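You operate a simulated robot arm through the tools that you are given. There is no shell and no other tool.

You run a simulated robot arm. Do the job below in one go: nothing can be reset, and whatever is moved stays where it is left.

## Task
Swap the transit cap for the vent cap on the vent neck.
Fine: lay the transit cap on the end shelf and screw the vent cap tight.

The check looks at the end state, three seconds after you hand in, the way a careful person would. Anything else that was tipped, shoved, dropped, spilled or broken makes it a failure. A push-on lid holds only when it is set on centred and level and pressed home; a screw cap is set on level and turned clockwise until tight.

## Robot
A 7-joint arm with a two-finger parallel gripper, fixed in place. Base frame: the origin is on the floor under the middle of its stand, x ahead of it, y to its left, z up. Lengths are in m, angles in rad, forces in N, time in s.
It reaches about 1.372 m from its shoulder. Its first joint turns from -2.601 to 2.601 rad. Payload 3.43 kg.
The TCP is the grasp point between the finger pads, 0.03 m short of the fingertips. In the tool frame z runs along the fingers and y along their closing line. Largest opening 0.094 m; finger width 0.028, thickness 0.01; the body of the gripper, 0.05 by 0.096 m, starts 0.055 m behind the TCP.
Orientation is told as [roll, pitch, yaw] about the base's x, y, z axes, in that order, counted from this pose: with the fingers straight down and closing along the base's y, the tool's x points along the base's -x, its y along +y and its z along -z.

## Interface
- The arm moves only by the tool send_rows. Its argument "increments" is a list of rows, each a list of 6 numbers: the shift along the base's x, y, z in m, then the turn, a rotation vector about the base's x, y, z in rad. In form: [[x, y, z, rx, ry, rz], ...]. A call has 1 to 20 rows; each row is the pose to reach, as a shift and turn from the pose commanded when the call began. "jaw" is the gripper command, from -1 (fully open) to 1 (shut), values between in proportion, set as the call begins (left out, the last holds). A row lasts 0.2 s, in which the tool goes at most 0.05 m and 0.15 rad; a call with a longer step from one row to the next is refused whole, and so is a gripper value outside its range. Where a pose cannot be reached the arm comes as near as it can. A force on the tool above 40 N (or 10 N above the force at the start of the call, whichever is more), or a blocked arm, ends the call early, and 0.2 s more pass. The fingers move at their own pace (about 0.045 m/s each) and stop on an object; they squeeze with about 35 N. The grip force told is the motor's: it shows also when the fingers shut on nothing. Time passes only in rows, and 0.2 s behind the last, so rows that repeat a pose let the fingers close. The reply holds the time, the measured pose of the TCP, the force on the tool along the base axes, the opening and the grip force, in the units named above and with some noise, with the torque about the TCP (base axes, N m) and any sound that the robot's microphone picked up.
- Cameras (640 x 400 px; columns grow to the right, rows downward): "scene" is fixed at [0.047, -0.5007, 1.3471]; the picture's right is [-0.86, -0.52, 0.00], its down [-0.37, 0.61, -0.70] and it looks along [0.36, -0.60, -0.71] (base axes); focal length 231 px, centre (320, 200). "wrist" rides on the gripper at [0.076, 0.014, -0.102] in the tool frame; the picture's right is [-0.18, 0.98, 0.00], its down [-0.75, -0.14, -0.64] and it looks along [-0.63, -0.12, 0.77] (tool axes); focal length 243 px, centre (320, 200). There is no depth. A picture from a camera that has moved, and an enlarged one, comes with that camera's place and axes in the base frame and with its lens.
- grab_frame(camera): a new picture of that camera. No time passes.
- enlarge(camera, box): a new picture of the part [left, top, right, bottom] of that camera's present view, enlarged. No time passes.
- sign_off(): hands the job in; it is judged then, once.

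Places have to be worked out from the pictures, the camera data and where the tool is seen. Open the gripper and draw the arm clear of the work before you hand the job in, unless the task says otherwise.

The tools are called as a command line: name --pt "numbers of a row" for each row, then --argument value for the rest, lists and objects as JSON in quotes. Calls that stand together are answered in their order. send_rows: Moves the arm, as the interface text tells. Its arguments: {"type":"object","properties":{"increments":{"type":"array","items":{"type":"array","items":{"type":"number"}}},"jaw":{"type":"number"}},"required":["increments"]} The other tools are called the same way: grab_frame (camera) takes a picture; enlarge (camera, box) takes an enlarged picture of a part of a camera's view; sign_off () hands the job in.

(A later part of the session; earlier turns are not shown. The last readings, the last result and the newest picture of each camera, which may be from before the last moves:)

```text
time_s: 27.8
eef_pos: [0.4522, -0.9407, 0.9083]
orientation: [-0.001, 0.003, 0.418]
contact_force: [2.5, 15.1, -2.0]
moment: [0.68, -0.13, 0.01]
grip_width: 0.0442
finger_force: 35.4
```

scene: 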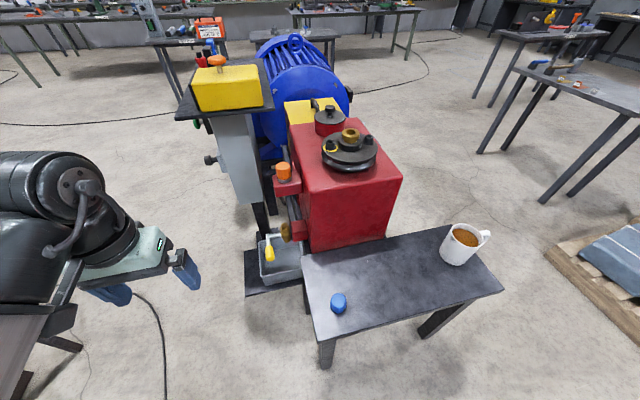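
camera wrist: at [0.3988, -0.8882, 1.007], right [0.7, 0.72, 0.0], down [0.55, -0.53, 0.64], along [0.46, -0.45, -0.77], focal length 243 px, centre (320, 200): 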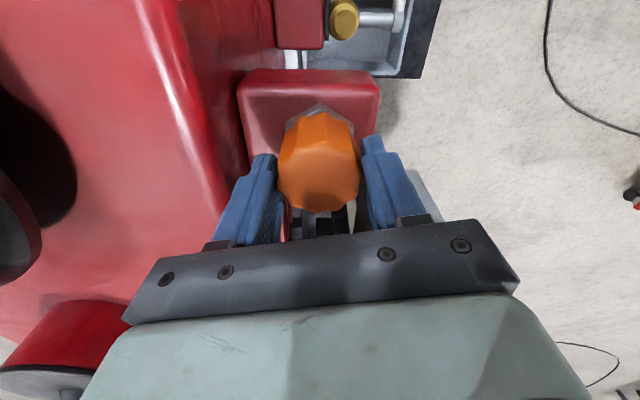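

Grip width changed to 0.0442, so something shifted; I look.

grab_frame --camera "wrist"

enlarge --camera "wrist" --box '[256, 90, 384, 220]'

enlarge --camera "scene" --box '[230, 100, 330, 190]'

```text
taken
camera wrist: at [0.3781, -0.9595, 1.0094], right [-0.23, 0.97, 0.0], down [0.75, 0.18, 0.64], along [0.62, 0.15, -0.77], focal length 243 px, centre (320, 200)
```

wrist: 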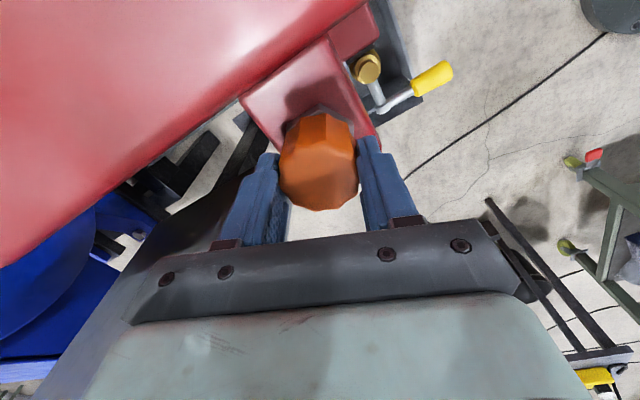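

```text
3.08 times, centred on (320, 155) of wrist
camera zoom: at [0.3781, -0.9595, 1.0094], right [-0.23, 0.97, 0.0], down [0.75, 0.18, 0.64], along [0.62, 0.15, -0.77], focal length 746 px, centre (320, 338)
```

zoom: 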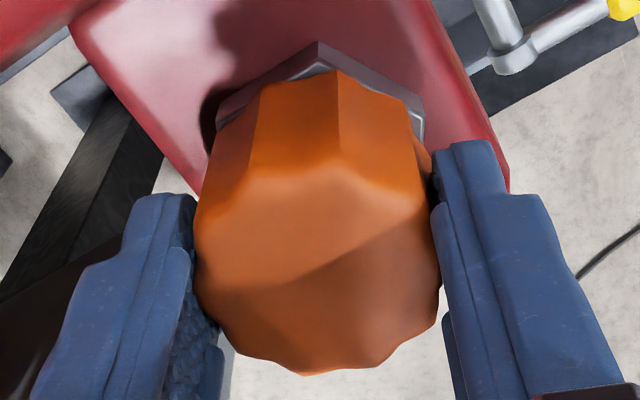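

```text
4.44 times, centred on (280, 145) of scene
camera zoom: at [0.047, -0.5007, 1.3471], right [-0.86, -0.52, 0.0], down [-0.37, 0.61, -0.7], along [0.36, -0.6, -0.71], focal length 1025 px, centre (498, 444)
```

zoom: 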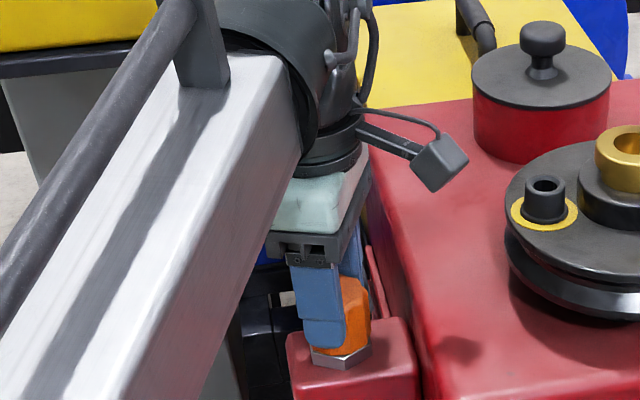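

The cap's facets still sit at the same place relative to the fingers, while the tool has risen ~2 mm. I relieve the side force and test with a small lift.

send_rows --pt "-0.0002 0.0006 0.001 0 0 0" --pt "-0.0003 0.001 0.002 0 0 0" --pt "-0.0003 0.001 0.002 0 0 0"

```text
time_s: 28.6
eef_pos: [0.4524, -0.9412, 0.9078]
orientation: [0.0, 0.003, 0.415]
contact_force: [0.2, 2.8, -3.4]
moment: [0.14, -0.01, 0.01]
grip_width: 0.0446
finger_force: 35.0
```

send_rows --pt "0 0 0.0001 0 0 0.06" --pt "0 0 0.0002 0 0 0.15" --pt "0 0 0.0004 0 0 0.25" --pt "0 0 0.0005 0 0 0.35" --pt "0 0 0.0006 0 0 0.45" --pt "0 0 0.0006 0 0 0.45"

enlarge --camera "wrist" --box '[256, 90, 384, 220]'

enlarge --camera "scene" --box '[250, 120, 330, 190]'

```text
time_s: 30.0
eef_pos: [0.4531, -0.9407, 0.908]
orientation: [0.003, 0.001, 0.867]
contact_force: [-1.1, -4.7, -9.3]
moment: [-0.2, 0.05, -0.03]
grip_width: 0.0446
finger_force: 35.4
```

```text
3.08 times, centred on (320, 155) of wrist
camera zoom: at [0.3932, -0.9899, 1.0102], right [-0.63, 0.78, 0.0], down [0.6, 0.48, 0.64], along [0.5, 0.4, -0.77], focal length 746 px, centre (320, 338)
```

zoom: 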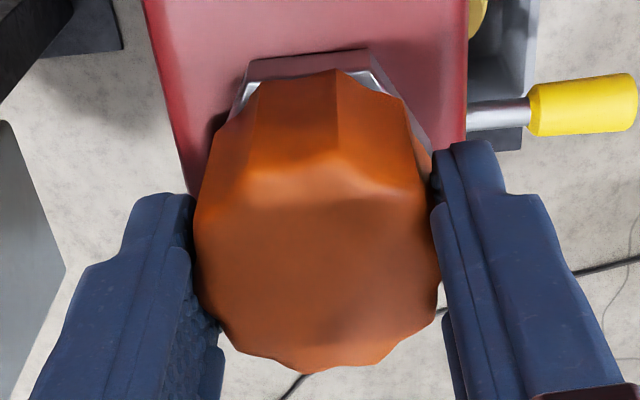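

```text
5.71 times, centred on (290, 155) of scene
camera zoom: at [0.047, -0.5007, 1.3471], right [-0.86, -0.52, 0.0], down [-0.37, 0.61, -0.7], along [0.36, -0.6, -0.71], focal length 1318 px, centre (491, 457)
```

zoom: 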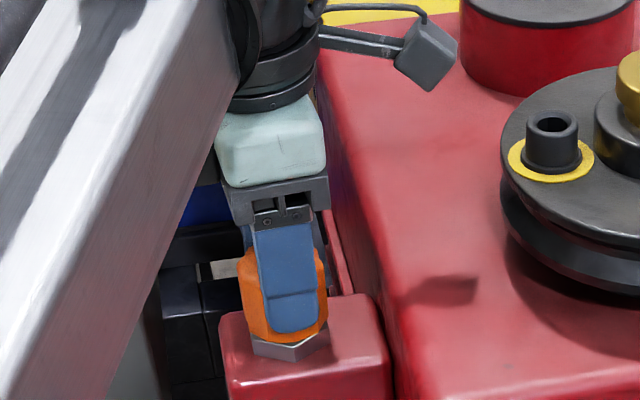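

The cap has turned ~1.65 rad with the gripper and the thread still holds it axially. I keep turning in this grip to see how far joint 7 allows.

send_rows --pt "0 -0.0003 -0.0003 0 0 0.06" --pt "0 -0.0003 -0.0003 0 0 0.16" --pt "0 -0.0003 -0.0002 0 0 0.27" --pt "0 -0.0003 -0.0001 0 0 0.38" --pt "0 -0.0003 0 0 0 0.49" --pt "0 -0.0003 0.0001 0 0 0.6" --pt "0 -0.0003 0.0002 0 0 0.7" --pt "0 -0.0003 0.0002 0 0 0.7"

grab_frame --camera "wrist"

enlarge --camera "scene" --box '[230, 60, 350, 190]'

```text
time_s: 31.8
eef_pos: [0.4529, -0.9401, 0.9082]
orientation: [0.001, 0.002, 1.567]
contact_force: [0.6, 0.2, -0.2]
moment: [0.04, 0.02, 0.0]
grip_width: 0.0445
finger_force: 35.0
```

```text
taken
camera wrist: at [0.4391, -1.0169, 1.0103], right [-0.98, 0.19, 0.0], down [0.14, 0.75, 0.64], along [0.12, 0.63, -0.77], focal length 243 px, centre (320, 200)
```

wrist: 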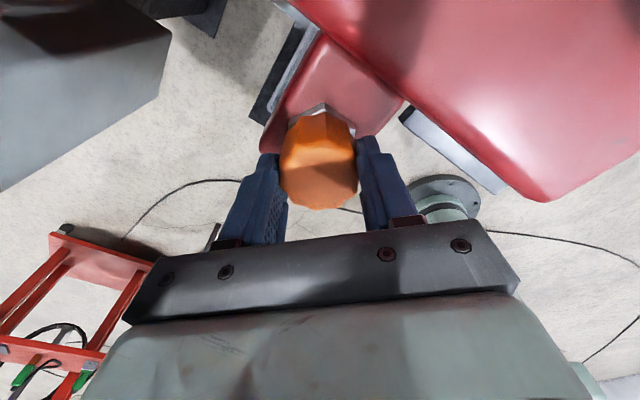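

```text
3.08 times, centred on (290, 125) of scene
camera zoom: at [0.047, -0.5007, 1.3471], right [-0.86, -0.52, 0.0], down [-0.37, 0.61, -0.7], along [0.36, -0.6, -0.71], focal length 710 px, centre (412, 431)
```

zoom: 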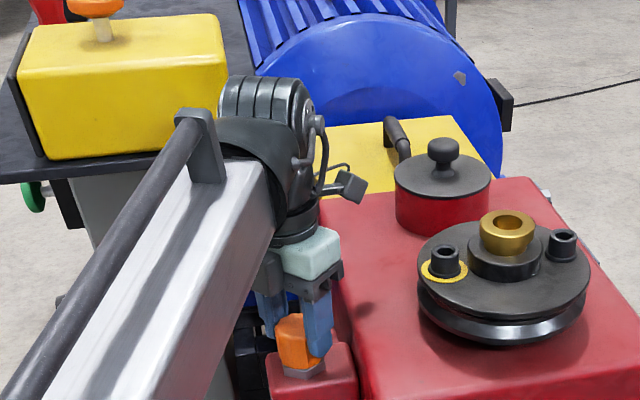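

Forces are now near zero after ~2.35 rad; I try a small lift to see if the cap is free.

send_rows --pt "0 0 0.001 0 0 0" --pt "0 0 0.002 0 0 0" --pt "0 0 0.003 0 0 0" --pt "0 0 0.003 0 0 0"

enlarge --camera "scene" --box '[258, 140, 322, 190]'

```text
time_s: 32.8
eef_pos: [0.4524, -0.9395, 0.9109]
orientation: [0.001, 0.001, 1.565]
contact_force: [-0.9, 0.0, -1.1]
moment: [-0.04, 0.01, 0.0]
grip_width: 0.0447
finger_force: 35.1
```

```text
8.00 times, centred on (290, 165) of scene
camera zoom: at [0.047, -0.5007, 1.3471], right [-0.86, -0.52, 0.0], down [-0.37, 0.61, -0.7], along [0.36, -0.6, -0.71], focal length 1845 px, centre (560, 480)
```

zoom: 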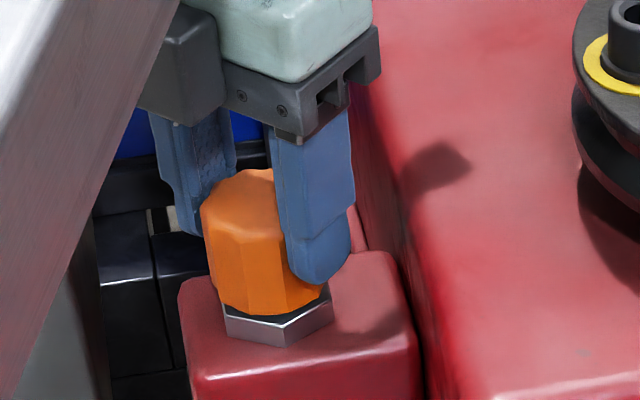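

The cap lifts freely (a gap shows above the hex). I raise to ~15 mm, staying below the plate, and check.

send_rows --pt "0 0 0.003 0 0 0" --pt "0 0 0.006 0 0 0" --pt "0 0 0.009 0 0 0" --pt "0 0 0.012 0 0 0" --pt "0 0 0.012 0 0 0"

enlarge --camera "scene" --box '[220, 60, 350, 190]'

grab_frame --camera "wrist"

```text
time_s: 34.0
eef_pos: [0.4528, -0.9405, 0.924]
orientation: [0.002, 0.003, 1.567]
contact_force: [-1.3, 0.7, -1.0]
moment: [-0.01, -0.02, 0.01]
grip_width: 0.0445
finger_force: 34.7
```

```text
3.08 times, centred on (285, 125) of scene
camera zoom: at [0.047, -0.5007, 1.3471], right [-0.86, -0.52, 0.0], down [-0.37, 0.61, -0.7], along [0.36, -0.6, -0.71], focal length 710 px, centre (428, 431)
```

zoom: 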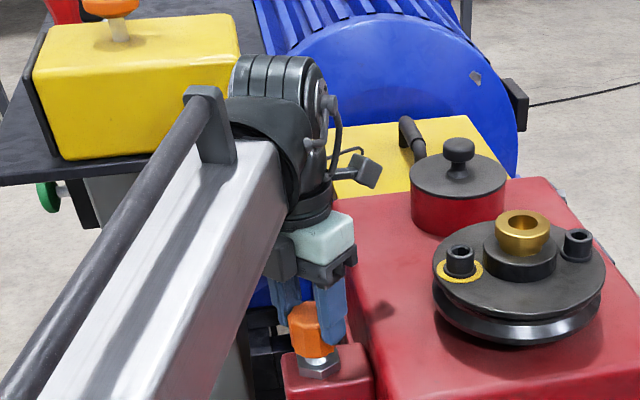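

```text
taken
camera wrist: at [0.4394, -1.0167, 1.0259], right [-0.98, 0.19, 0.0], down [0.15, 0.75, 0.64], along [0.12, 0.63, -0.77], focal length 243 px, centre (320, 200)
```

wrist: 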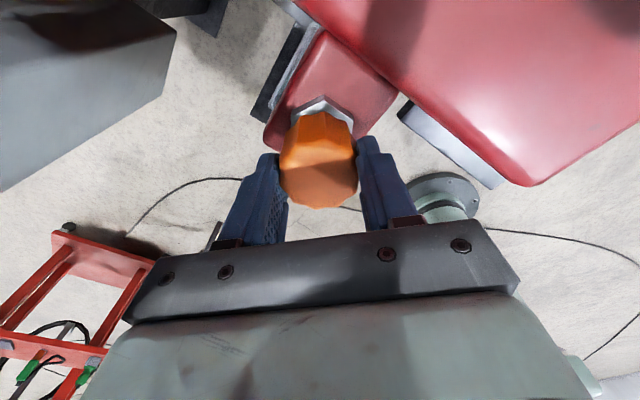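

The neck is now visible below the cap. I rotate the tool back to yaw ≈ -0.785 in place (narrow side to the plate), then rise vertically.

send_rows --pt "0 0 0.001 0 0 -0.05" --pt "0 0 0.002 0 0 -0.15" --pt "0 0 0.003 0 0 -0.28" --pt "0 0 0.004 0 0 -0.41" --pt "0 0 0.005 0 0 -0.54" --pt "0 0 0.006 0 0 -0.67" --pt "0 0 0.007 0 0 -0.8" --pt "0 0 0.008 0 0 -0.93" --pt "0 0 0.009 0 0 -1.06" --pt "0 0 0.01 0 0 -1.19" --pt "0 0 0.011 0 0 -1.32" --pt "0 0 0.012 0 0 -1.45" --pt "0 0 0.013 0 0 -1.58" --pt "0 0 0.014 0 0 -1.71" --pt "0 0 0.015 0 0 -1.84" --pt "0 0 0.016 0 0 -1.97" --pt "0 0 0.018 0 0 -2.1" --pt "0 0 0.02 0 0 -2.21" --pt "0 0 0.022 0 0 -2.3" --pt "0 0 0.024 0 0 -2.352"

grab_frame --camera "wrist"

enlarge --camera "scene" --box '[220, 60, 350, 190]'

```text
time_s: 38.2
eef_pos: [0.4531, -0.94, 0.9483]
orientation: [-0.001, 0.001, -0.788]
contact_force: [-0.9, -0.1, -0.4]
moment: [-0.02, 0.0, 0.02]
grip_width: 0.0442
finger_force: 35.5
```

```text
taken
camera wrist: at [0.4099, -0.877, 1.0499], right [0.83, 0.56, 0.0], down [0.43, -0.64, 0.64], along [0.36, -0.53, -0.77], focal length 243 px, centre (320, 200)
```

wrist: 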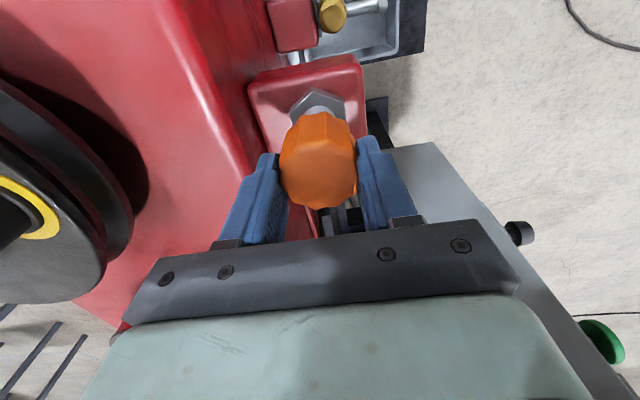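

```text
3.08 times, centred on (285, 125) of scene
camera zoom: at [0.047, -0.5007, 1.3471], right [-0.86, -0.52, 0.0], down [-0.37, 0.61, -0.7], along [0.36, -0.6, -0.71], focal length 710 px, centre (428, 431)
```

zoom: 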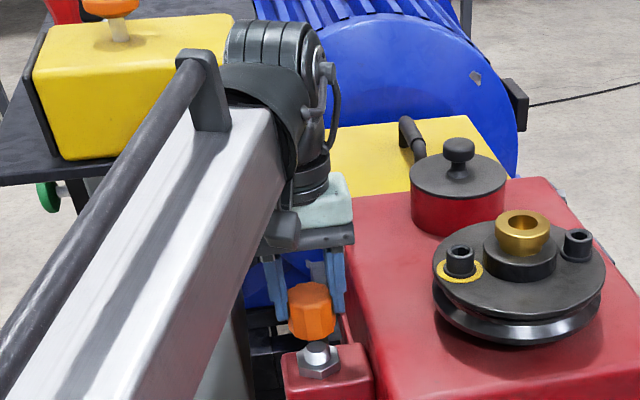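

The transit cap is off; the bare threaded neck stands at about [0.453, -0.940]. I carry the cap away toward the robot side, raising it, then over the shelf to a free spot near [0.045, -0.865].

send_rows --pt "-0.003 0.003 0.006 0 0 0" --pt "-0.01 0.01 0.018 0 0 0" --pt "-0.025 0.025 0.032 0 0 0" --pt "-0.045 0.045 0.045 0 0 0" --pt "-0.07 0.068 0.055 0 0 0" --pt "-0.1 0.085 0.06 0 0 0" --pt "-0.135 0.1 0.06 0 0 0" --pt "-0.17 0.11 0.06 0 0 0" --pt "-0.21 0.115 0.055 0 0 0" --pt "-0.25 0.115 0.045 0 0 0" --pt "-0.29 0.11 0.03 0 0 0" --pt "-0.33 0.1 0.01 0 0 0" --pt "-0.365 0.09 -0.01 0 0 0" --pt "-0.392 0.08 -0.03 0 0 0" --pt "-0.405 0.076 -0.045 0 0 0" --pt "-0.408 0.075 -0.05 0 0 0" --pt "-0.408 0.075 -0.05 0 0 0"

grab_frame --camera "wrist"

grab_frame --camera "scene"

```text
time_s: 41.8
eef_pos: [0.0465, -0.866, 0.8958]
orientation: [0.001, 0.0, -0.785]
contact_force: [0.4, 0.0, -0.1]
moment: [0.0, -0.03, 0.01]
grip_width: 0.0441
finger_force: 34.8
```

```text
taken
camera wrist: at [0.003, -0.8032, 0.9982], right [0.83, 0.56, 0.0], down [0.43, -0.63, 0.64], along [0.36, -0.53, -0.77], focal length 243 px, centre (320, 200)
```

wrist: 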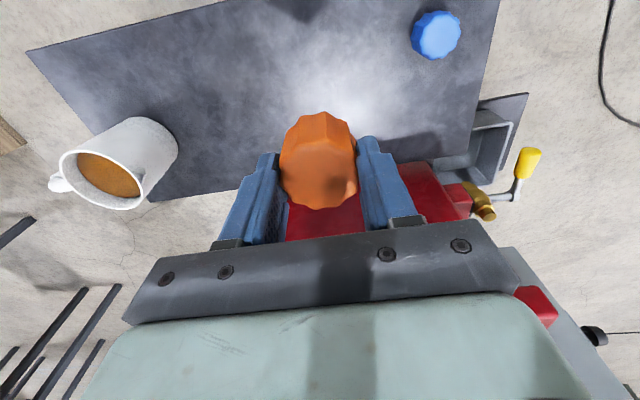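

```text
taken
```

scene: 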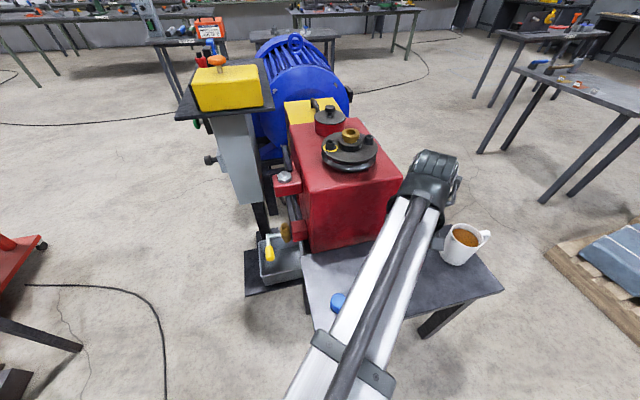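

The drop spot under the gripper is clear, the mug is ~0.3 m away and the blue cap ~0.14 m. I descend to z ≈ 0.69.

send_rows --pt "0 0 -0.01 0 0 0" --pt "0 0 -0.03 0 0 0" --pt "0 0 -0.06 0 0 0" --pt "0 0 -0.09 0 0 0" --pt "0 0 -0.12 0 0 0" --pt "0 0 -0.15 0 0 0" --pt "0 0 -0.175 0 0 0" --pt "0 0 -0.195 0 0 0" --pt "0 0 -0.205 0 0 0" --pt "0 0 -0.205 0 0 0"

grab_frame --camera "wrist"

enlarge --camera "scene" --box '[290, 180, 510, 350]'

```text
time_s: 44.0
eef_pos: [0.0454, -0.8629, 0.6925]
orientation: [0.0, 0.002, -0.786]
contact_force: [-0.2, 0.8, -1.0]
moment: [0.0, 0.02, 0.01]
grip_width: 0.044
finger_force: 35.1
```

```text
taken
camera wrist: at [0.0016, -0.8009, 0.7944], right [0.83, 0.56, 0.0], down [0.43, -0.63, 0.64], along [0.36, -0.53, -0.77], focal length 243 px, centre (320, 200)
```

wrist: 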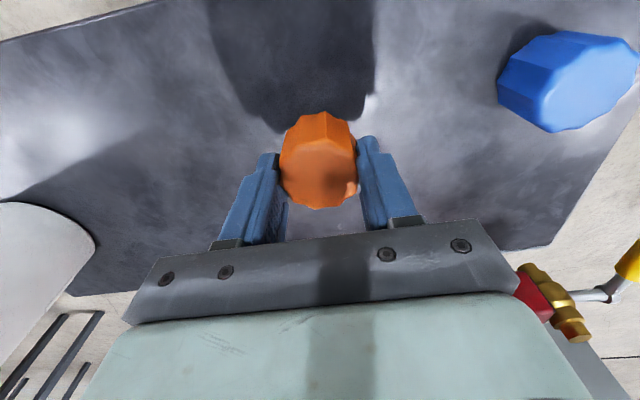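

```text
2.35 times, centred on (400, 265) of scene
camera zoom: at [0.047, -0.5007, 1.3471], right [-0.86, -0.52, 0.0], down [-0.37, 0.61, -0.7], along [0.36, -0.6, -0.71], focal length 542 px, centre (132, 47)
```

zoom: 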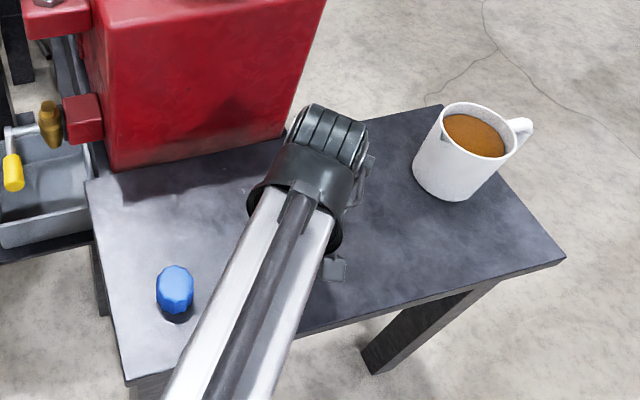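

I step down carefully, watching the vertical force for contact with the shelf.

send_rows --pt "0 0 -0.005 0 0 0" --pt "0 0 -0.01 0 0 0" --pt "0 0 -0.015 0 0 0" --pt "0 0 -0.02 0 0 0" --pt "0 0 -0.02 0 0 0"

enlarge --camera "wrist" --box '[220, 60, 420, 230]'

```text
time_s: 45.2
eef_pos: [0.0459, -0.8651, 0.6717]
orientation: [0.001, 0.003, -0.786]
contact_force: [-0.2, -0.7, -0.8]
moment: [-0.05, 0.04, 0.0]
grip_width: 0.0443
finger_force: 34.9
```

```text
2.35 times, centred on (320, 145) of wrist
camera zoom: at [0.0018, -0.8018, 0.7744], right [0.83, 0.56, 0.0], down [0.43, -0.63, 0.64], along [0.36, -0.53, -0.77], focal length 571 px, centre (320, 329)
```

zoom: 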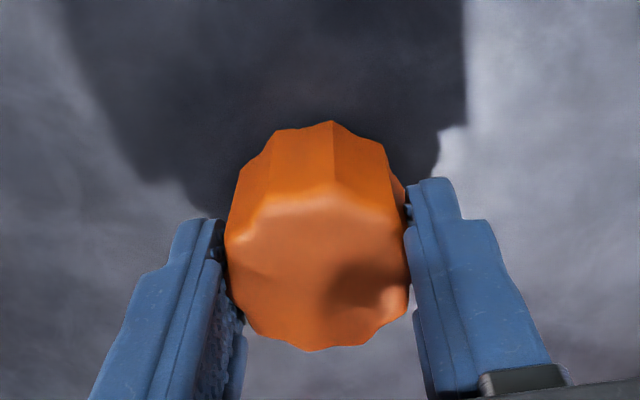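

send_rows --pt "0 0 -0.003 0 0 0" --pt "0 0 -0.006 0 0 0" --pt "0 0 -0.009 0 0 0" --pt "0 0 -0.009 0 0 0"

send_rows --pt "0 0 -0.002 0 0 0" --pt "0 0 -0.004 0 0 0" --pt "0 0 -0.004 0 0 0"

```text
time_s: 46.2
eef_pos: [0.0449, -0.8644, 0.6663]
orientation: [-0.001, 0.0, -0.785]
contact_force: [-1.5, -0.4, 39.2]
moment: [0.4, -0.06, 0.02]
grip_width: 0.044
finger_force: 34.5
```

```text
time_s: 46.5
eef_pos: [0.0441, -0.8647, 0.6674]
orientation: [-0.003, -0.003, -0.785]
contact_force: [0.6, 4.0, 16.0]
moment: [0.39, -0.16, 0.01]
grip_width: 0.0441
finger_force: 34.5
stopped in row 1: the force on the tool passed its limit at 54 N (the readings are from after the stop); the commanded pose is now the measured one
```

Contact with the shelf at TCP z ≈ 0.667 (cap bottom about 0.62). I ease up ~1 mm and open the jaws.

send_rows --pt "0 0 0.0007 0 0 0" --pt "0 0 0.001 0 0 0"

send_rows --pt "0 0 0 0 0 0" --pt "0 0 0 0 0 0" --pt "0 0 0 0 0 0" --pt "0 0 0 0 0 0" --jaw -0.6

grab_frame --camera "wrist"

```text
time_s: 47.1
eef_pos: [0.0447, -0.8645, 0.6673]
orientation: [-0.001, 0.0, -0.786]
contact_force: [-1.0, 2.5, 8.6]
moment: [0.24, -0.14, 0.02]
grip_width: 0.0441
finger_force: 34.8
```

```text
time_s: 48.1
eef_pos: [0.0457, -0.8659, 0.666]
orientation: [-0.003, 0.0, -0.786]
contact_force: [-0.1, -0.7, 0.4]
moment: [0.01, 0.01, -0.03]
grip_width: 0.0752
finger_force: 0.0
```

```text
taken
camera wrist: at [0.0019, -0.8023, 0.7681], right [0.83, 0.56, 0.0], down [0.43, -0.63, 0.64], along [0.36, -0.53, -0.77], focal length 243 px, centre (320, 200)
```

wrist: 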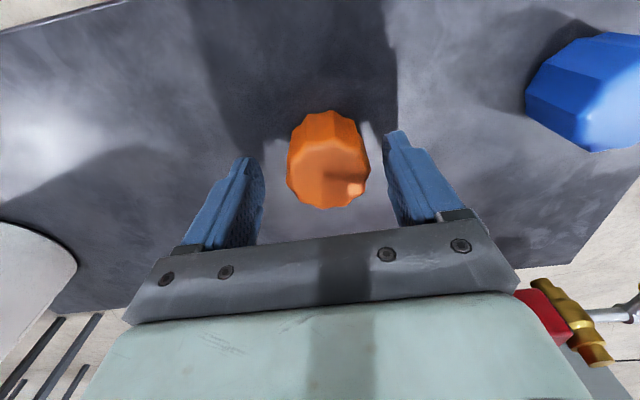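

The transit cap stands on the shelf, released. I rise straight up and then look at both caps.

send_rows --pt "0 0 0.005 0 0 0" --pt "0 0 0.02 0 0 0" --pt "0 0 0.045 0 0 0" --pt "0 0 0.075 0 0 0" --pt "0 0 0.105 0 0 0" --pt "0 0 0.125 0 0 0" --pt "0 0 0.135 0 0 0"

grab_frame --camera "wrist"

enlarge --camera "scene" --box '[290, 180, 510, 350]'

```text
time_s: 49.7
eef_pos: [0.0446, -0.8672, 0.8023]
orientation: [-0.002, -0.001, -0.784]
contact_force: [0.4, -0.3, 0.2]
moment: [0.0, 0.01, 0.03]
grip_width: 0.0755
finger_force: 0.1
```

```text
taken
camera wrist: at [0.0015, -0.8034, 0.9035], right [0.83, 0.56, 0.0], down [0.43, -0.63, 0.64], along [0.36, -0.53, -0.77], focal length 243 px, centre (320, 200)
```

wrist: 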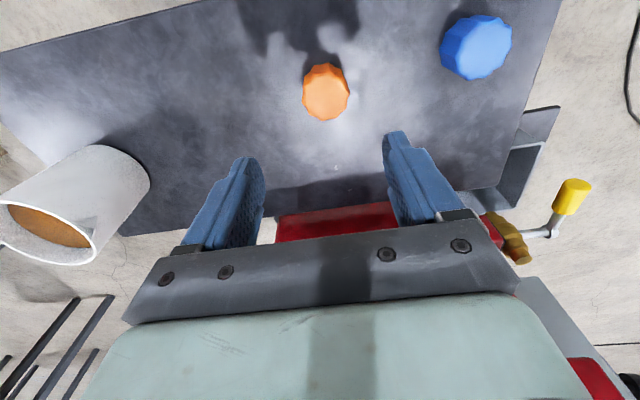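

```text
2.35 times, centred on (400, 265) of scene
camera zoom: at [0.047, -0.5007, 1.3471], right [-0.86, -0.52, 0.0], down [-0.37, 0.61, -0.7], along [0.36, -0.6, -0.71], focal length 542 px, centre (132, 47)
```

zoom: 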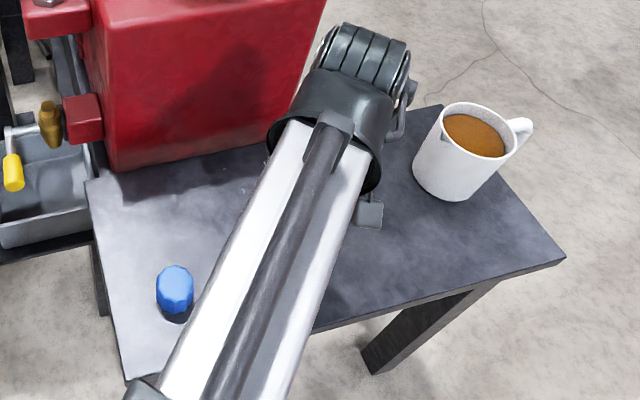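

Both caps are standing upright. I move above the blue vent cap (≈[0.14, -0.75]) at z 0.80 and check centring.

send_rows --pt "0.005 0.006 0 0 0 0" --pt "0.02 0.025 0 0 0 0" --pt "0.04 0.05 0 0 0 0" --pt "0.06 0.075 0 0 0 0" --pt "0.08 0.098 0 0 0 0" --pt "0.092 0.113 0 0 0 0" --pt "0.0954 0.117 0 0 0 0" --pt "0.0954 0.117 0 0 0 0"

grab_frame --camera "wrist"

enlarge --camera "wrist" --box '[256, 50, 384, 130]'

enlarge --camera "scene" --box '[290, 180, 510, 350]'

```text
time_s: 51.5
eef_pos: [0.1409, -0.7482, 0.8031]
orientation: [-0.002, 0.0, -0.787]
contact_force: [-0.4, -0.1, 0.3]
moment: [0.05, 0.01, -0.02]
grip_width: 0.0751
finger_force: 0.0
```

```text
taken
camera wrist: at [0.0977, -0.685, 0.9039], right [0.83, 0.56, 0.0], down [0.43, -0.63, 0.64], along [0.36, -0.53, -0.77], focal length 243 px, centre (320, 200)
```

wrist: 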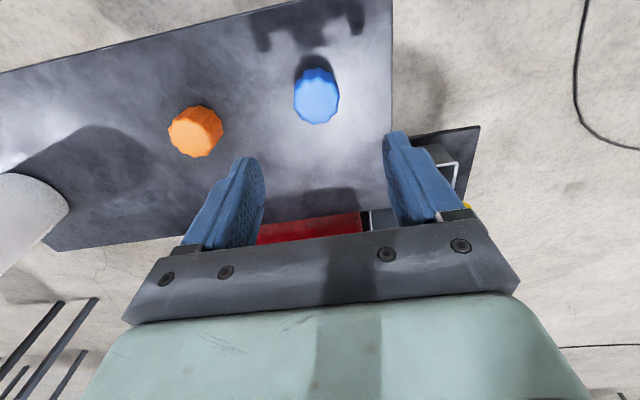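

```text
5.00 times, centred on (320, 90) of wrist
camera zoom: at [0.0977, -0.685, 0.9039], right [0.83, 0.56, 0.0], down [0.43, -0.63, 0.64], along [0.36, -0.53, -0.77], focal length 1213 px, centre (320, 750)
```

zoom: 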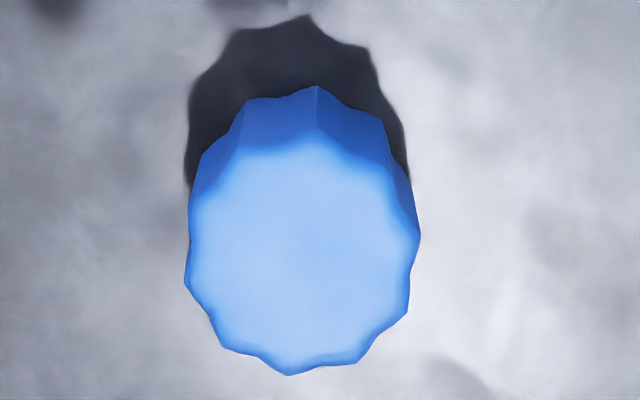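

```text
2.35 times, centred on (400, 265) of scene
camera zoom: at [0.047, -0.5007, 1.3471], right [-0.86, -0.52, 0.0], down [-0.37, 0.61, -0.7], along [0.36, -0.6, -0.71], focal length 542 px, centre (132, 47)
```

zoom: 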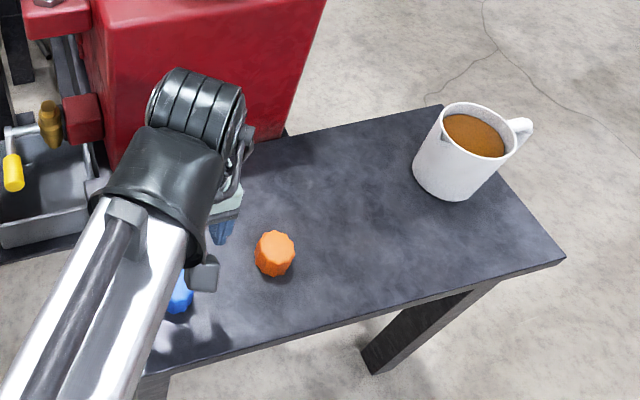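

Blue cap top centre works out at about [0.139, -0.752, 0.657]. I shift by (-2, -3.5) mm and descend to z ≈ 0.70 for a closer check.

send_rows --pt "-0.001 -0.002 -0.006 0 0 0" --pt "-0.002 -0.0035 -0.02 0 0 0" --pt "-0.002 -0.0035 -0.04 0 0 0" --pt "-0.002 -0.0035 -0.06 0 0 0" --pt "-0.002 -0.0035 -0.08 0 0 0" --pt "-0.002 -0.0035 -0.095 0 0 0" --pt "-0.002 -0.0035 -0.1 0 0 0" --pt "-0.002 -0.0035 -0.1 0 0 0"

grab_frame --camera "wrist"

enlarge --camera "wrist" --box '[220, 80, 420, 205]'

```text
time_s: 53.3
eef_pos: [0.1396, -0.7519, 0.7013]
orientation: [-0.002, 0.0, -0.786]
contact_force: [0.5, -0.4, 0.1]
moment: [-0.02, -0.01, 0.02]
grip_width: 0.0753
finger_force: 0.1
```

```text
taken
camera wrist: at [0.0962, -0.689, 0.8029], right [0.83, 0.56, 0.0], down [0.43, -0.63, 0.64], along [0.36, -0.53, -0.77], focal length 243 px, centre (320, 200)
```

wrist: 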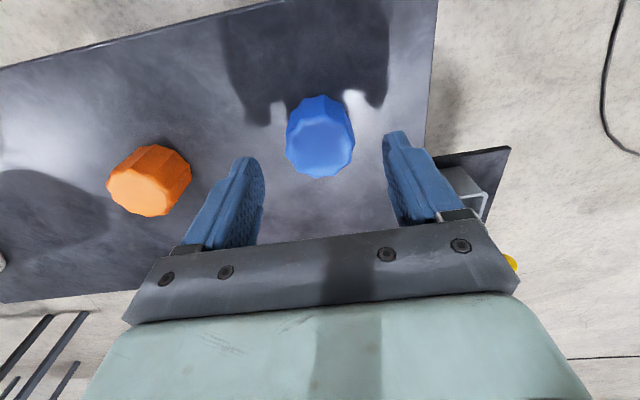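

```text
3.20 times, centred on (320, 142) of wrist
camera zoom: at [0.0962, -0.689, 0.8029], right [0.83, 0.56, 0.0], down [0.43, -0.63, 0.64], along [0.36, -0.53, -0.77], focal length 776 px, centre (320, 384)
```

zoom: 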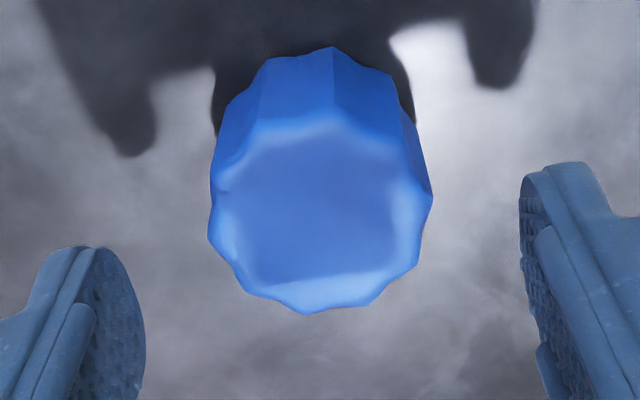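

Well centred. I descend to z ≈ 0.668 and close on the blue cap.

send_rows --pt "-0.0003 0 -0.008 0 0 0" --pt "-0.0003 0 -0.018 0 0 0" --pt "-0.0003 0 -0.028 0 0 0" --pt "-0.0003 0 -0.033 0 0 0" --pt "-0.0003 0 -0.033 0 0 0"

send_rows --pt "0 0 0 0 0 0" --pt "0 0 0 0 0 0" --pt "0 0 0 0 0 0" --pt "0 0 0 0 0 0" --pt "0 0 0 0 0 0" --jaw 1

enlarge --camera "wrist" --box '[220, 80, 420, 230]'

```text
time_s: 54.5
eef_pos: [0.1394, -0.7514, 0.668]
orientation: [-0.002, 0.001, -0.787]
contact_force: [-0.2, 0.6, 0.7]
moment: [0.0, -0.05, 0.01]
grip_width: 0.0749
finger_force: 0.1
```

```text
time_s: 55.7
eef_pos: [0.139, -0.7521, 0.6676]
orientation: [-0.002, 0.0, -0.785]
contact_force: [0.1, -0.6, 0.2]
moment: [0.03, -0.03, 0.04]
grip_width: 0.0442
finger_force: 35.1
```

```text
2.67 times, centred on (320, 155) of wrist
camera zoom: at [0.0955, -0.689, 0.7701], right [0.83, 0.56, 0.0], down [0.43, -0.63, 0.64], along [0.36, -0.53, -0.77], focal length 647 px, centre (320, 320)
```

zoom: 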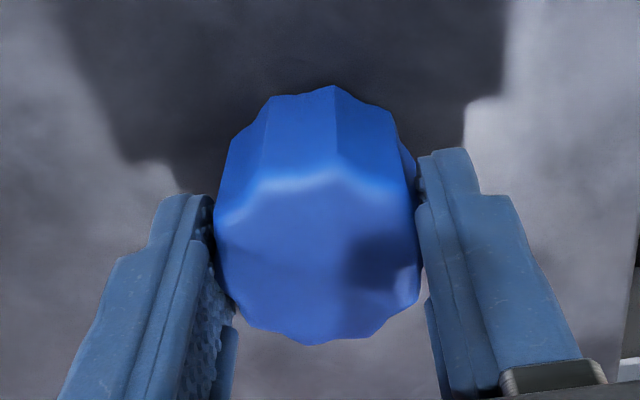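

The vent cap is firmly gripped (0.0442 m, no side force). I lift it and carry it to the robot side of the neck at z ≈ 0.98, turning yaw to about -0.4.

send_rows --pt "0 0 0.006 0 0 0" --pt "0 0 0.025 0 0 0" --pt "0 0 0.055 0 0 0" --pt "0 0 0.09 0 0 0" --pt "0.01 0 0.13 0 0 0.03" --pt "0.033 0 0.165 0 0 0.08" --pt "0.062 0 0.2 0 0 0.13" --pt "0.095 0 0.232 0 0 0.18" --pt "0.13 -0.003 0.262 0 0 0.23" --pt "0.165 -0.012 0.287 0 0 0.28" --pt "0.2 -0.03 0.304 0 0 0.33" --pt "0.232 -0.058 0.312 0 0 0.37" --pt "0.252 -0.08 0.312 0 0 0.385" --pt "0.255 -0.085 0.312 0 0 0.385" --pt "0.255 -0.085 0.312 0 0 0.385"

grab_frame --camera "wrist"

grab_frame --camera "scene"

```text
time_s: 58.9
eef_pos: [0.3938, -0.8368, 0.9818]
orientation: [0.0, 0.0, -0.402]
contact_force: [0.2, 0.1, -0.9]
moment: [0.02, -0.01, -0.01]
grip_width: 0.0444
finger_force: 35.1
```

```text
taken
camera wrist: at [0.3286, -0.7948, 1.0822], right [0.55, 0.83, 0.0], down [0.64, -0.42, 0.64], along [0.53, -0.36, -0.77], focal length 243 px, centre (320, 200)
```

wrist: 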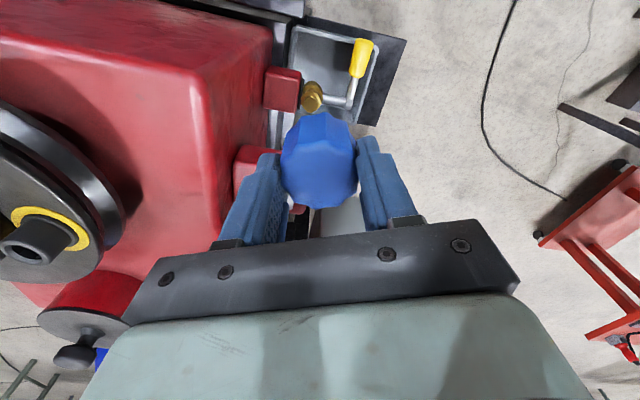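

```text
taken
```

scene: 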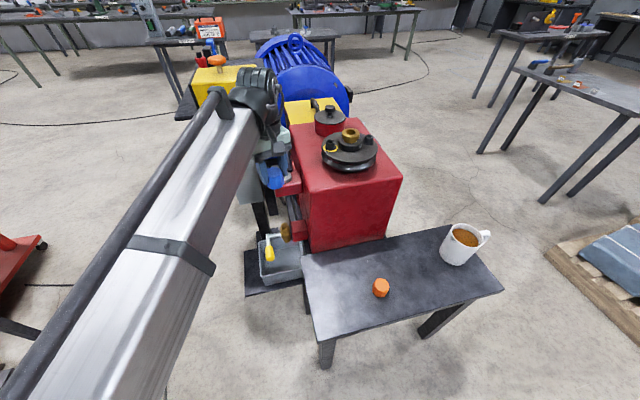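

I move in over the neck at [0.453, -0.940] with z ≈ 0.945 (cap bottom ~25 mm above the neck top), gripper body clear of the plate corner.

send_rows --pt "0.006 -0.01 0 0 0 0" --pt "0.018 -0.03 -0.005 0 0 0" --pt "0.032 -0.055 -0.014 0 0 0" --pt "0.045 -0.078 -0.024 0 0 0" --pt "0.054 -0.094 -0.032 0 0 0" --pt "0.0585 -0.102 -0.036 0 0 0" --pt "0.059 -0.1035 -0.037 0 0 0" --pt "0.059 -0.1035 -0.037 0 0 0"

enlarge --camera "scene" --box '[250, 120, 330, 190]'

grab_frame --camera "wrist"

```text
time_s: 60.7
eef_pos: [0.4527, -0.941, 0.9438]
orientation: [-0.002, -0.001, -0.402]
contact_force: [0.1, -0.5, -0.2]
moment: [-0.02, -0.01, 0.04]
grip_width: 0.0445
finger_force: 35.0
```

```text
5.71 times, centred on (290, 155) of scene
camera zoom: at [0.047, -0.5007, 1.3471], right [-0.86, -0.52, 0.0], down [-0.37, 0.61, -0.7], along [0.36, -0.6, -0.71], focal length 1318 px, centre (491, 457)
```

zoom: 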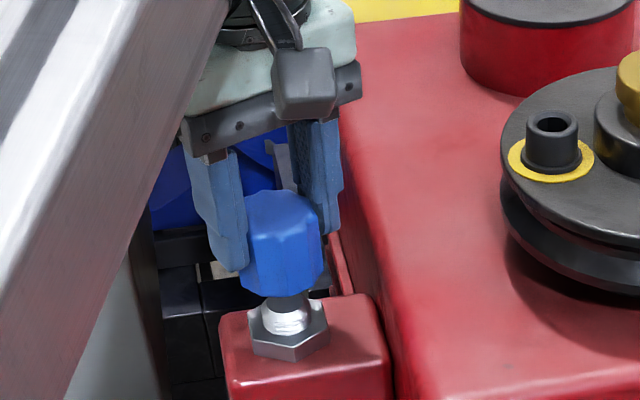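

```text
taken
camera wrist: at [0.3881, -0.8983, 1.0451], right [0.55, 0.83, 0.0], down [0.64, -0.42, 0.64], along [0.53, -0.36, -0.77], focal length 243 px, centre (320, 200)
```

wrist: 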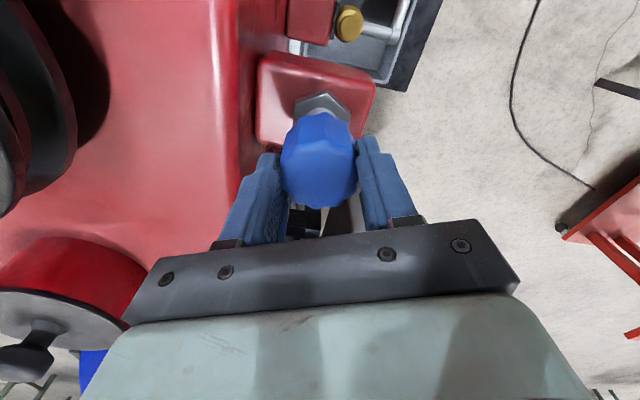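

Alignment looks good over the threaded neck. I lower slightly to z ≈ 0.93 and pre-turn counter-clockwise to yaw ≈ 1.2 to gain clockwise travel.

send_rows --pt "0 0 -0.005 0 0 0.0" --pt "0 0 -0.01 0 0 0.05" --pt "0 0 -0.013 0 0 0.15" --pt "0 0.0005 -0.013 0 0 0.28" --pt "0 0.0005 -0.013 0 0 0.41" --pt "0 0.0005 -0.013 0 0 0.54" --pt "0 0.0005 -0.013 0 0 0.67" --pt "0 0.0005 -0.013 0 0 0.8" --pt "0 0.0005 -0.013 0 0 0.93" --pt "0 0.0005 -0.013 0 0 1.06" --pt "0 0.0005 -0.013 0 0 1.19" --pt "0 0.0005 -0.013 0 0 1.32" --pt "0 0.0005 -0.013 0 0 1.45" --pt "0 0.0005 -0.013 0 0 1.55" --pt "0 0.0005 -0.013 0 0 1.6" --pt "0 0.0005 -0.013 0 0 1.6"

enlarge --camera "scene" --box '[250, 120, 330, 190]'

enlarge --camera "wrist" --box '[240, 60, 400, 220]'

```text
time_s: 64.1
eef_pos: [0.4524, -0.9398, 0.9295]
orientation: [-0.003, 0.0, 1.201]
contact_force: [0.3, -0.7, -0.4]
moment: [0.0, 0.01, 0.03]
grip_width: 0.0444
finger_force: 35.2
```

```text
5.71 times, centred on (290, 155) of scene
camera zoom: at [0.047, -0.5007, 1.3471], right [-0.86, -0.52, 0.0], down [-0.37, 0.61, -0.7], along [0.36, -0.6, -0.71], focal length 1318 px, centre (491, 457)
```

zoom: 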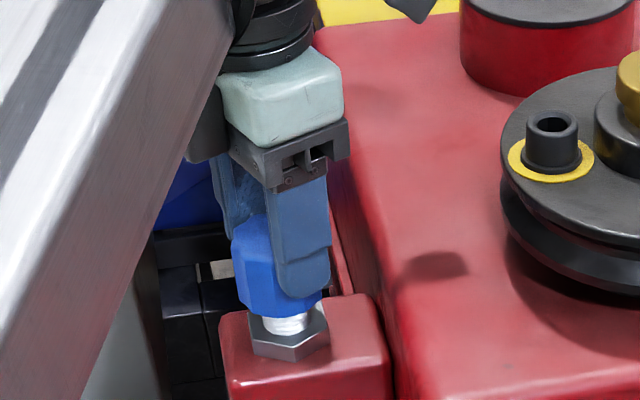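

```text
2.50 times, centred on (320, 140) of wrist
camera zoom: at [0.4118, -1.0067, 1.0318], right [-0.85, 0.53, 0.0], down [0.4, 0.65, 0.64], along [0.34, 0.55, -0.77], focal length 606 px, centre (320, 350)
```

zoom: 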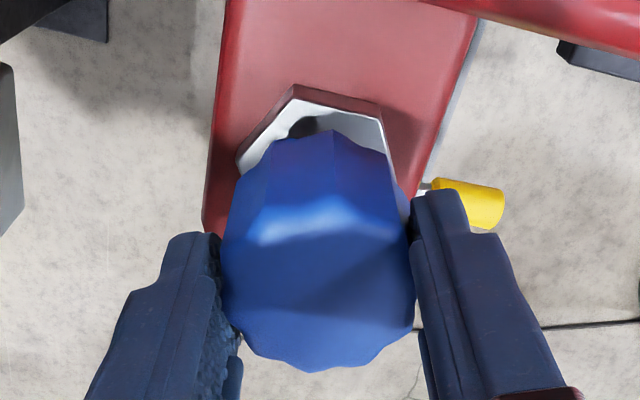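

No force yet. I lower in small steps until the cap meets the thread start.

send_rows --pt "0 0 -0.002 0 0 0" --pt "0 0 -0.004 0 0 0" --pt "0 0 -0.006 0 0 0" --pt "0 0 -0.006 0 0 0"

send_rows --pt "0 0 -0.001 0 0 0" --pt "0 0 -0.002 0 0 0" --pt "0 0 -0.003 0 0 0" --pt "0 0 -0.003 0 0 0"

```text
time_s: 65.1
eef_pos: [0.4535, -0.94, 0.9247]
orientation: [-0.002, 0.0, 1.197]
contact_force: [0.4, -0.9, -0.8]
moment: [-0.02, 0.0, 0.03]
grip_width: 0.0443
finger_force: 35.4
```

```text
time_s: 66.1
eef_pos: [0.4528, -0.9397, 0.9212]
orientation: [0.0, 0.001, 1.2]
contact_force: [-0.2, 0.0, -0.4]
moment: [0.02, 0.01, 0.01]
grip_width: 0.0444
finger_force: 35.3
```

send_rows --pt "0 0 -0.001 0 0 0" --pt "0 0 -0.002 0 0 0" --pt "0 0 -0.003 0 0 0" --pt "0 0 -0.004 0 0 0" --pt "0 0 -0.004 0 0 0"

enlarge --camera "scene" --box '[250, 120, 330, 190]'

```text
time_s: 67.3
eef_pos: [0.4522, -0.9394, 0.9176]
orientation: [-0.002, -0.002, 1.199]
contact_force: [-0.4, -0.6, -0.8]
moment: [-0.02, -0.01, 0.02]
grip_width: 0.0446
finger_force: 34.7
```

```text
5.71 times, centred on (290, 155) of scene
camera zoom: at [0.047, -0.5007, 1.3471], right [-0.86, -0.52, 0.0], down [-0.37, 0.61, -0.7], along [0.36, -0.6, -0.71], focal length 1318 px, centre (491, 457)
```

zoom: 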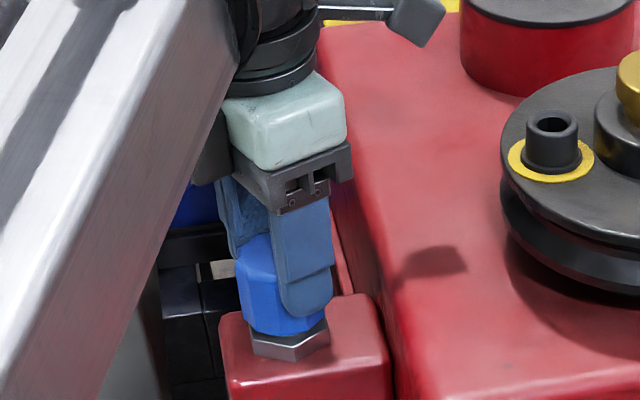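

send_rows --pt "0 0 -0.001 0 0 0" --pt "0 0 -0.002 0 0 0" --pt "0 0 -0.003 0 0 0" --pt "0 0 -0.003 0 0 0"

```text
time_s: 68.3
eef_pos: [0.4509, -0.9401, 0.914]
orientation: [-0.001, 0.0, 1.199]
contact_force: [0.1, 0.3, -0.8]
moment: [0.03, 0.01, 0.0]
grip_width: 0.0443
finger_force: 34.7
```

send_rows --pt "0 0 -0.001 0 0 0" --pt "0 0 -0.002 0 0 0" --pt "0 0 -0.003 0 0 0" --pt "0 0 -0.003 0 0 0"

```text
time_s: 69.3
eef_pos: [0.4521, -0.9396, 0.911]
orientation: [-0.002, 0.001, 1.198]
contact_force: [0.1, 0.1, 0.1]
moment: [-0.02, -0.01, -0.01]
grip_width: 0.0445
finger_force: 34.9
```

send_rows --pt "0 0 -0.001 0 0 0" --pt "0 0 -0.002 0 0 0" --pt "0 0 -0.002 0 0 0"

enlarge --camera "scene" --box '[258, 140, 322, 190]'

```text
time_s: 70.1
eef_pos: [0.4529, -0.9415, 0.9102]
orientation: [-0.004, 0.001, 1.2]
contact_force: [-0.1, -6.5, 15.1]
moment: [0.02, 0.02, -0.03]
grip_width: 0.0444
finger_force: 34.8
```

```text
8.00 times, centred on (290, 165) of scene
camera zoom: at [0.047, -0.5007, 1.3471], right [-0.86, -0.52, 0.0], down [-0.37, 0.61, -0.7], along [0.36, -0.6, -0.71], focal length 1845 px, centre (560, 480)
```

zoom: 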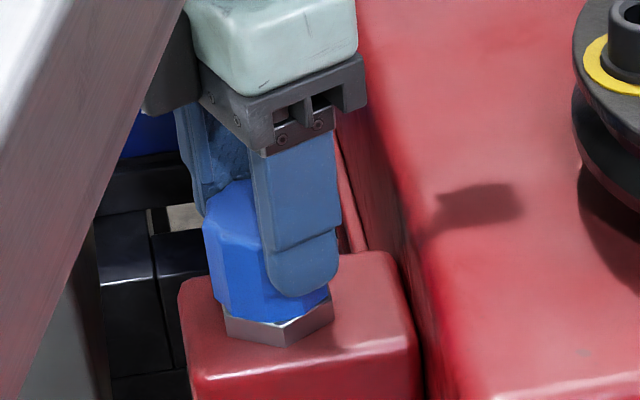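

Contact at z ≈ 0.910 (15 N): the cap sits on the thread start. I begin turning clockwise with light downward follow.

send_rows --pt "0 -0.0003 0 0 0 -0.04" --pt "0 -0.0004 -0.0001 0 0 -0.12" --pt "0 -0.0004 -0.0002 0 0 -0.22" --pt "0 -0.0004 -0.0003 0 0 -0.32" --pt "0 -0.0004 -0.0004 0 0 -0.42" --pt "0 -0.0004 -0.0004 0 0 -0.5"

```text
time_s: 71.5
eef_pos: [0.4501, -0.9404, 0.9086]
orientation: [-0.002, -0.001, 0.696]
contact_force: [-2.6, -0.5, 12.7]
moment: [0.09, 0.2, 0.08]
grip_width: 0.0442
finger_force: 34.8
```

send_rows --pt "-0.0002 0 0 0 0 -0.05" --pt "-0.0002 0 -0.0001 0 0 -0.15" --pt "-0.0002 0 -0.0002 0 0 -0.26" --pt "-0.0002 0 -0.0004 0 0 -0.37" --pt "-0.0002 0 -0.0005 0 0 -0.48" --pt "-0.0002 0 -0.0006 0 0 -0.6" --pt "-0.0002 0 -0.0006 0 0 -0.6"

enlarge --camera "wrist" --box '[240, 60, 400, 220]'

```text
time_s: 73.1
eef_pos: [0.4519, -0.9404, 0.9084]
orientation: [0.0, -0.001, 0.099]
contact_force: [4.9, -4.9, 22.1]
moment: [-0.1, -0.11, -0.01]
grip_width: 0.0439
finger_force: 35.4
```

```text
2.50 times, centred on (320, 140) of wrist
camera zoom: at [0.3749, -0.9341, 1.0101], right [0.09, 1.0, 0.0], down [0.76, -0.07, 0.64], along [0.64, -0.06, -0.77], focal length 606 px, centre (320, 350)
```

zoom: 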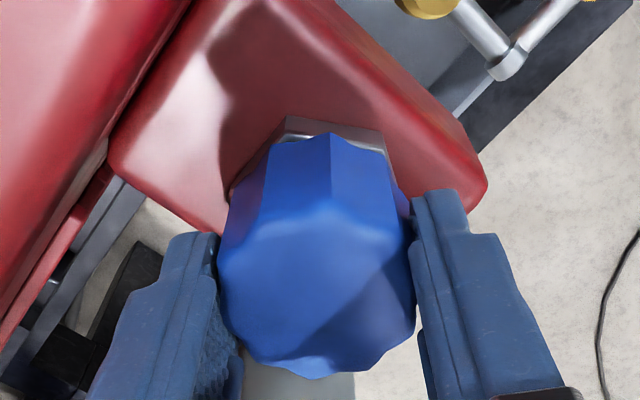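

Downward force rose to 22 N, so the cap descends slower than I command; I keep turning without lowering further.

send_rows --pt "0.0003 -0.0003 0.0002 0 0 -0.05" --pt "0.0003 -0.0003 0.0002 0 0 -0.15" --pt "0.0003 -0.0003 0.0002 0 0 -0.26" --pt "0.0003 -0.0003 0.0002 0 0 -0.37" --pt "0.0003 -0.0003 0.0002 0 0 -0.48" --pt "0.0003 -0.0003 0.0002 0 0 -0.6" --pt "0.0003 -0.0003 0.0002 0 0 -0.6"

```text
time_s: 74.7
eef_pos: [0.4519, -0.9397, 0.9089]
orientation: [-0.002, 0.001, -0.502]
contact_force: [1.5, 3.0, 9.9]
moment: [0.21, -0.11, -0.05]
grip_width: 0.0441
finger_force: 35.2
```

send_rows --pt "0 0 0 0 0 -0.05" --pt "0 0 0 0 0 -0.15" --pt "0 0 0 0 0 -0.26" --pt "0 0 0 0 0 -0.37" --pt "0 0 -0.0001 0 0 -0.48" --pt "0 0 -0.0002 0 0 -0.6" --pt "0 0 -0.0002 0 0 -0.6"

enlarge --camera "scene" --box '[230, 110, 330, 190]'

grab_frame --camera "wrist"

```text
time_s: 76.3
eef_pos: [0.4526, -0.9412, 0.91]
orientation: [-0.002, 0.0, -1.104]
contact_force: [-2.1, 8.5, 13.5]
moment: [0.32, -0.06, 0.0]
grip_width: 0.0439
finger_force: 35.4
```

```text
5.00 times, centred on (280, 150) of scene
camera zoom: at [0.047, -0.5007, 1.3471], right [-0.86, -0.52, 0.0], down [-0.37, 0.61, -0.7], along [0.36, -0.6, -0.71], focal length 1153 px, centre (520, 450)
```

zoom: 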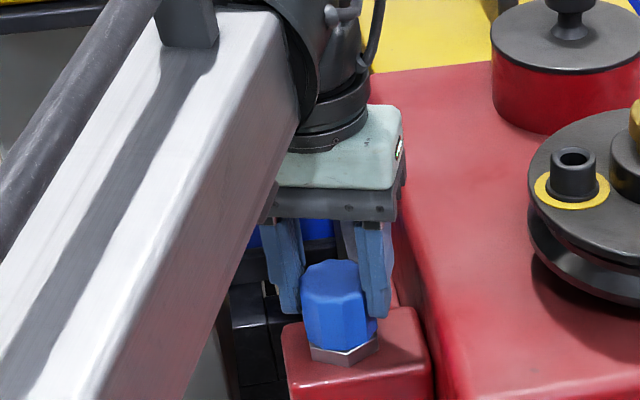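

```text
taken
camera wrist: at [0.4314, -0.8665, 1.0103], right [0.96, 0.28, 0.0], down [0.21, -0.74, 0.64], along [0.18, -0.62, -0.77], focal length 243 px, centre (320, 200)
```

wrist: 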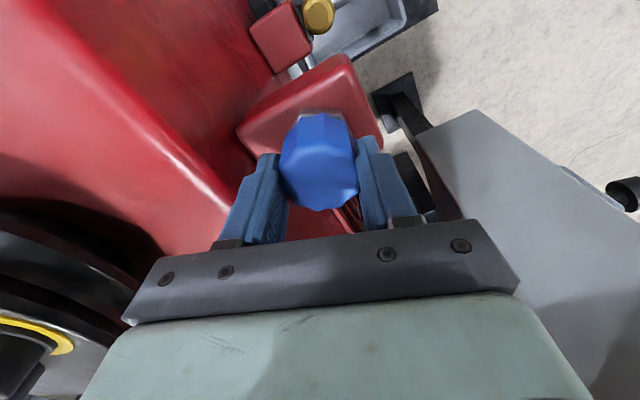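

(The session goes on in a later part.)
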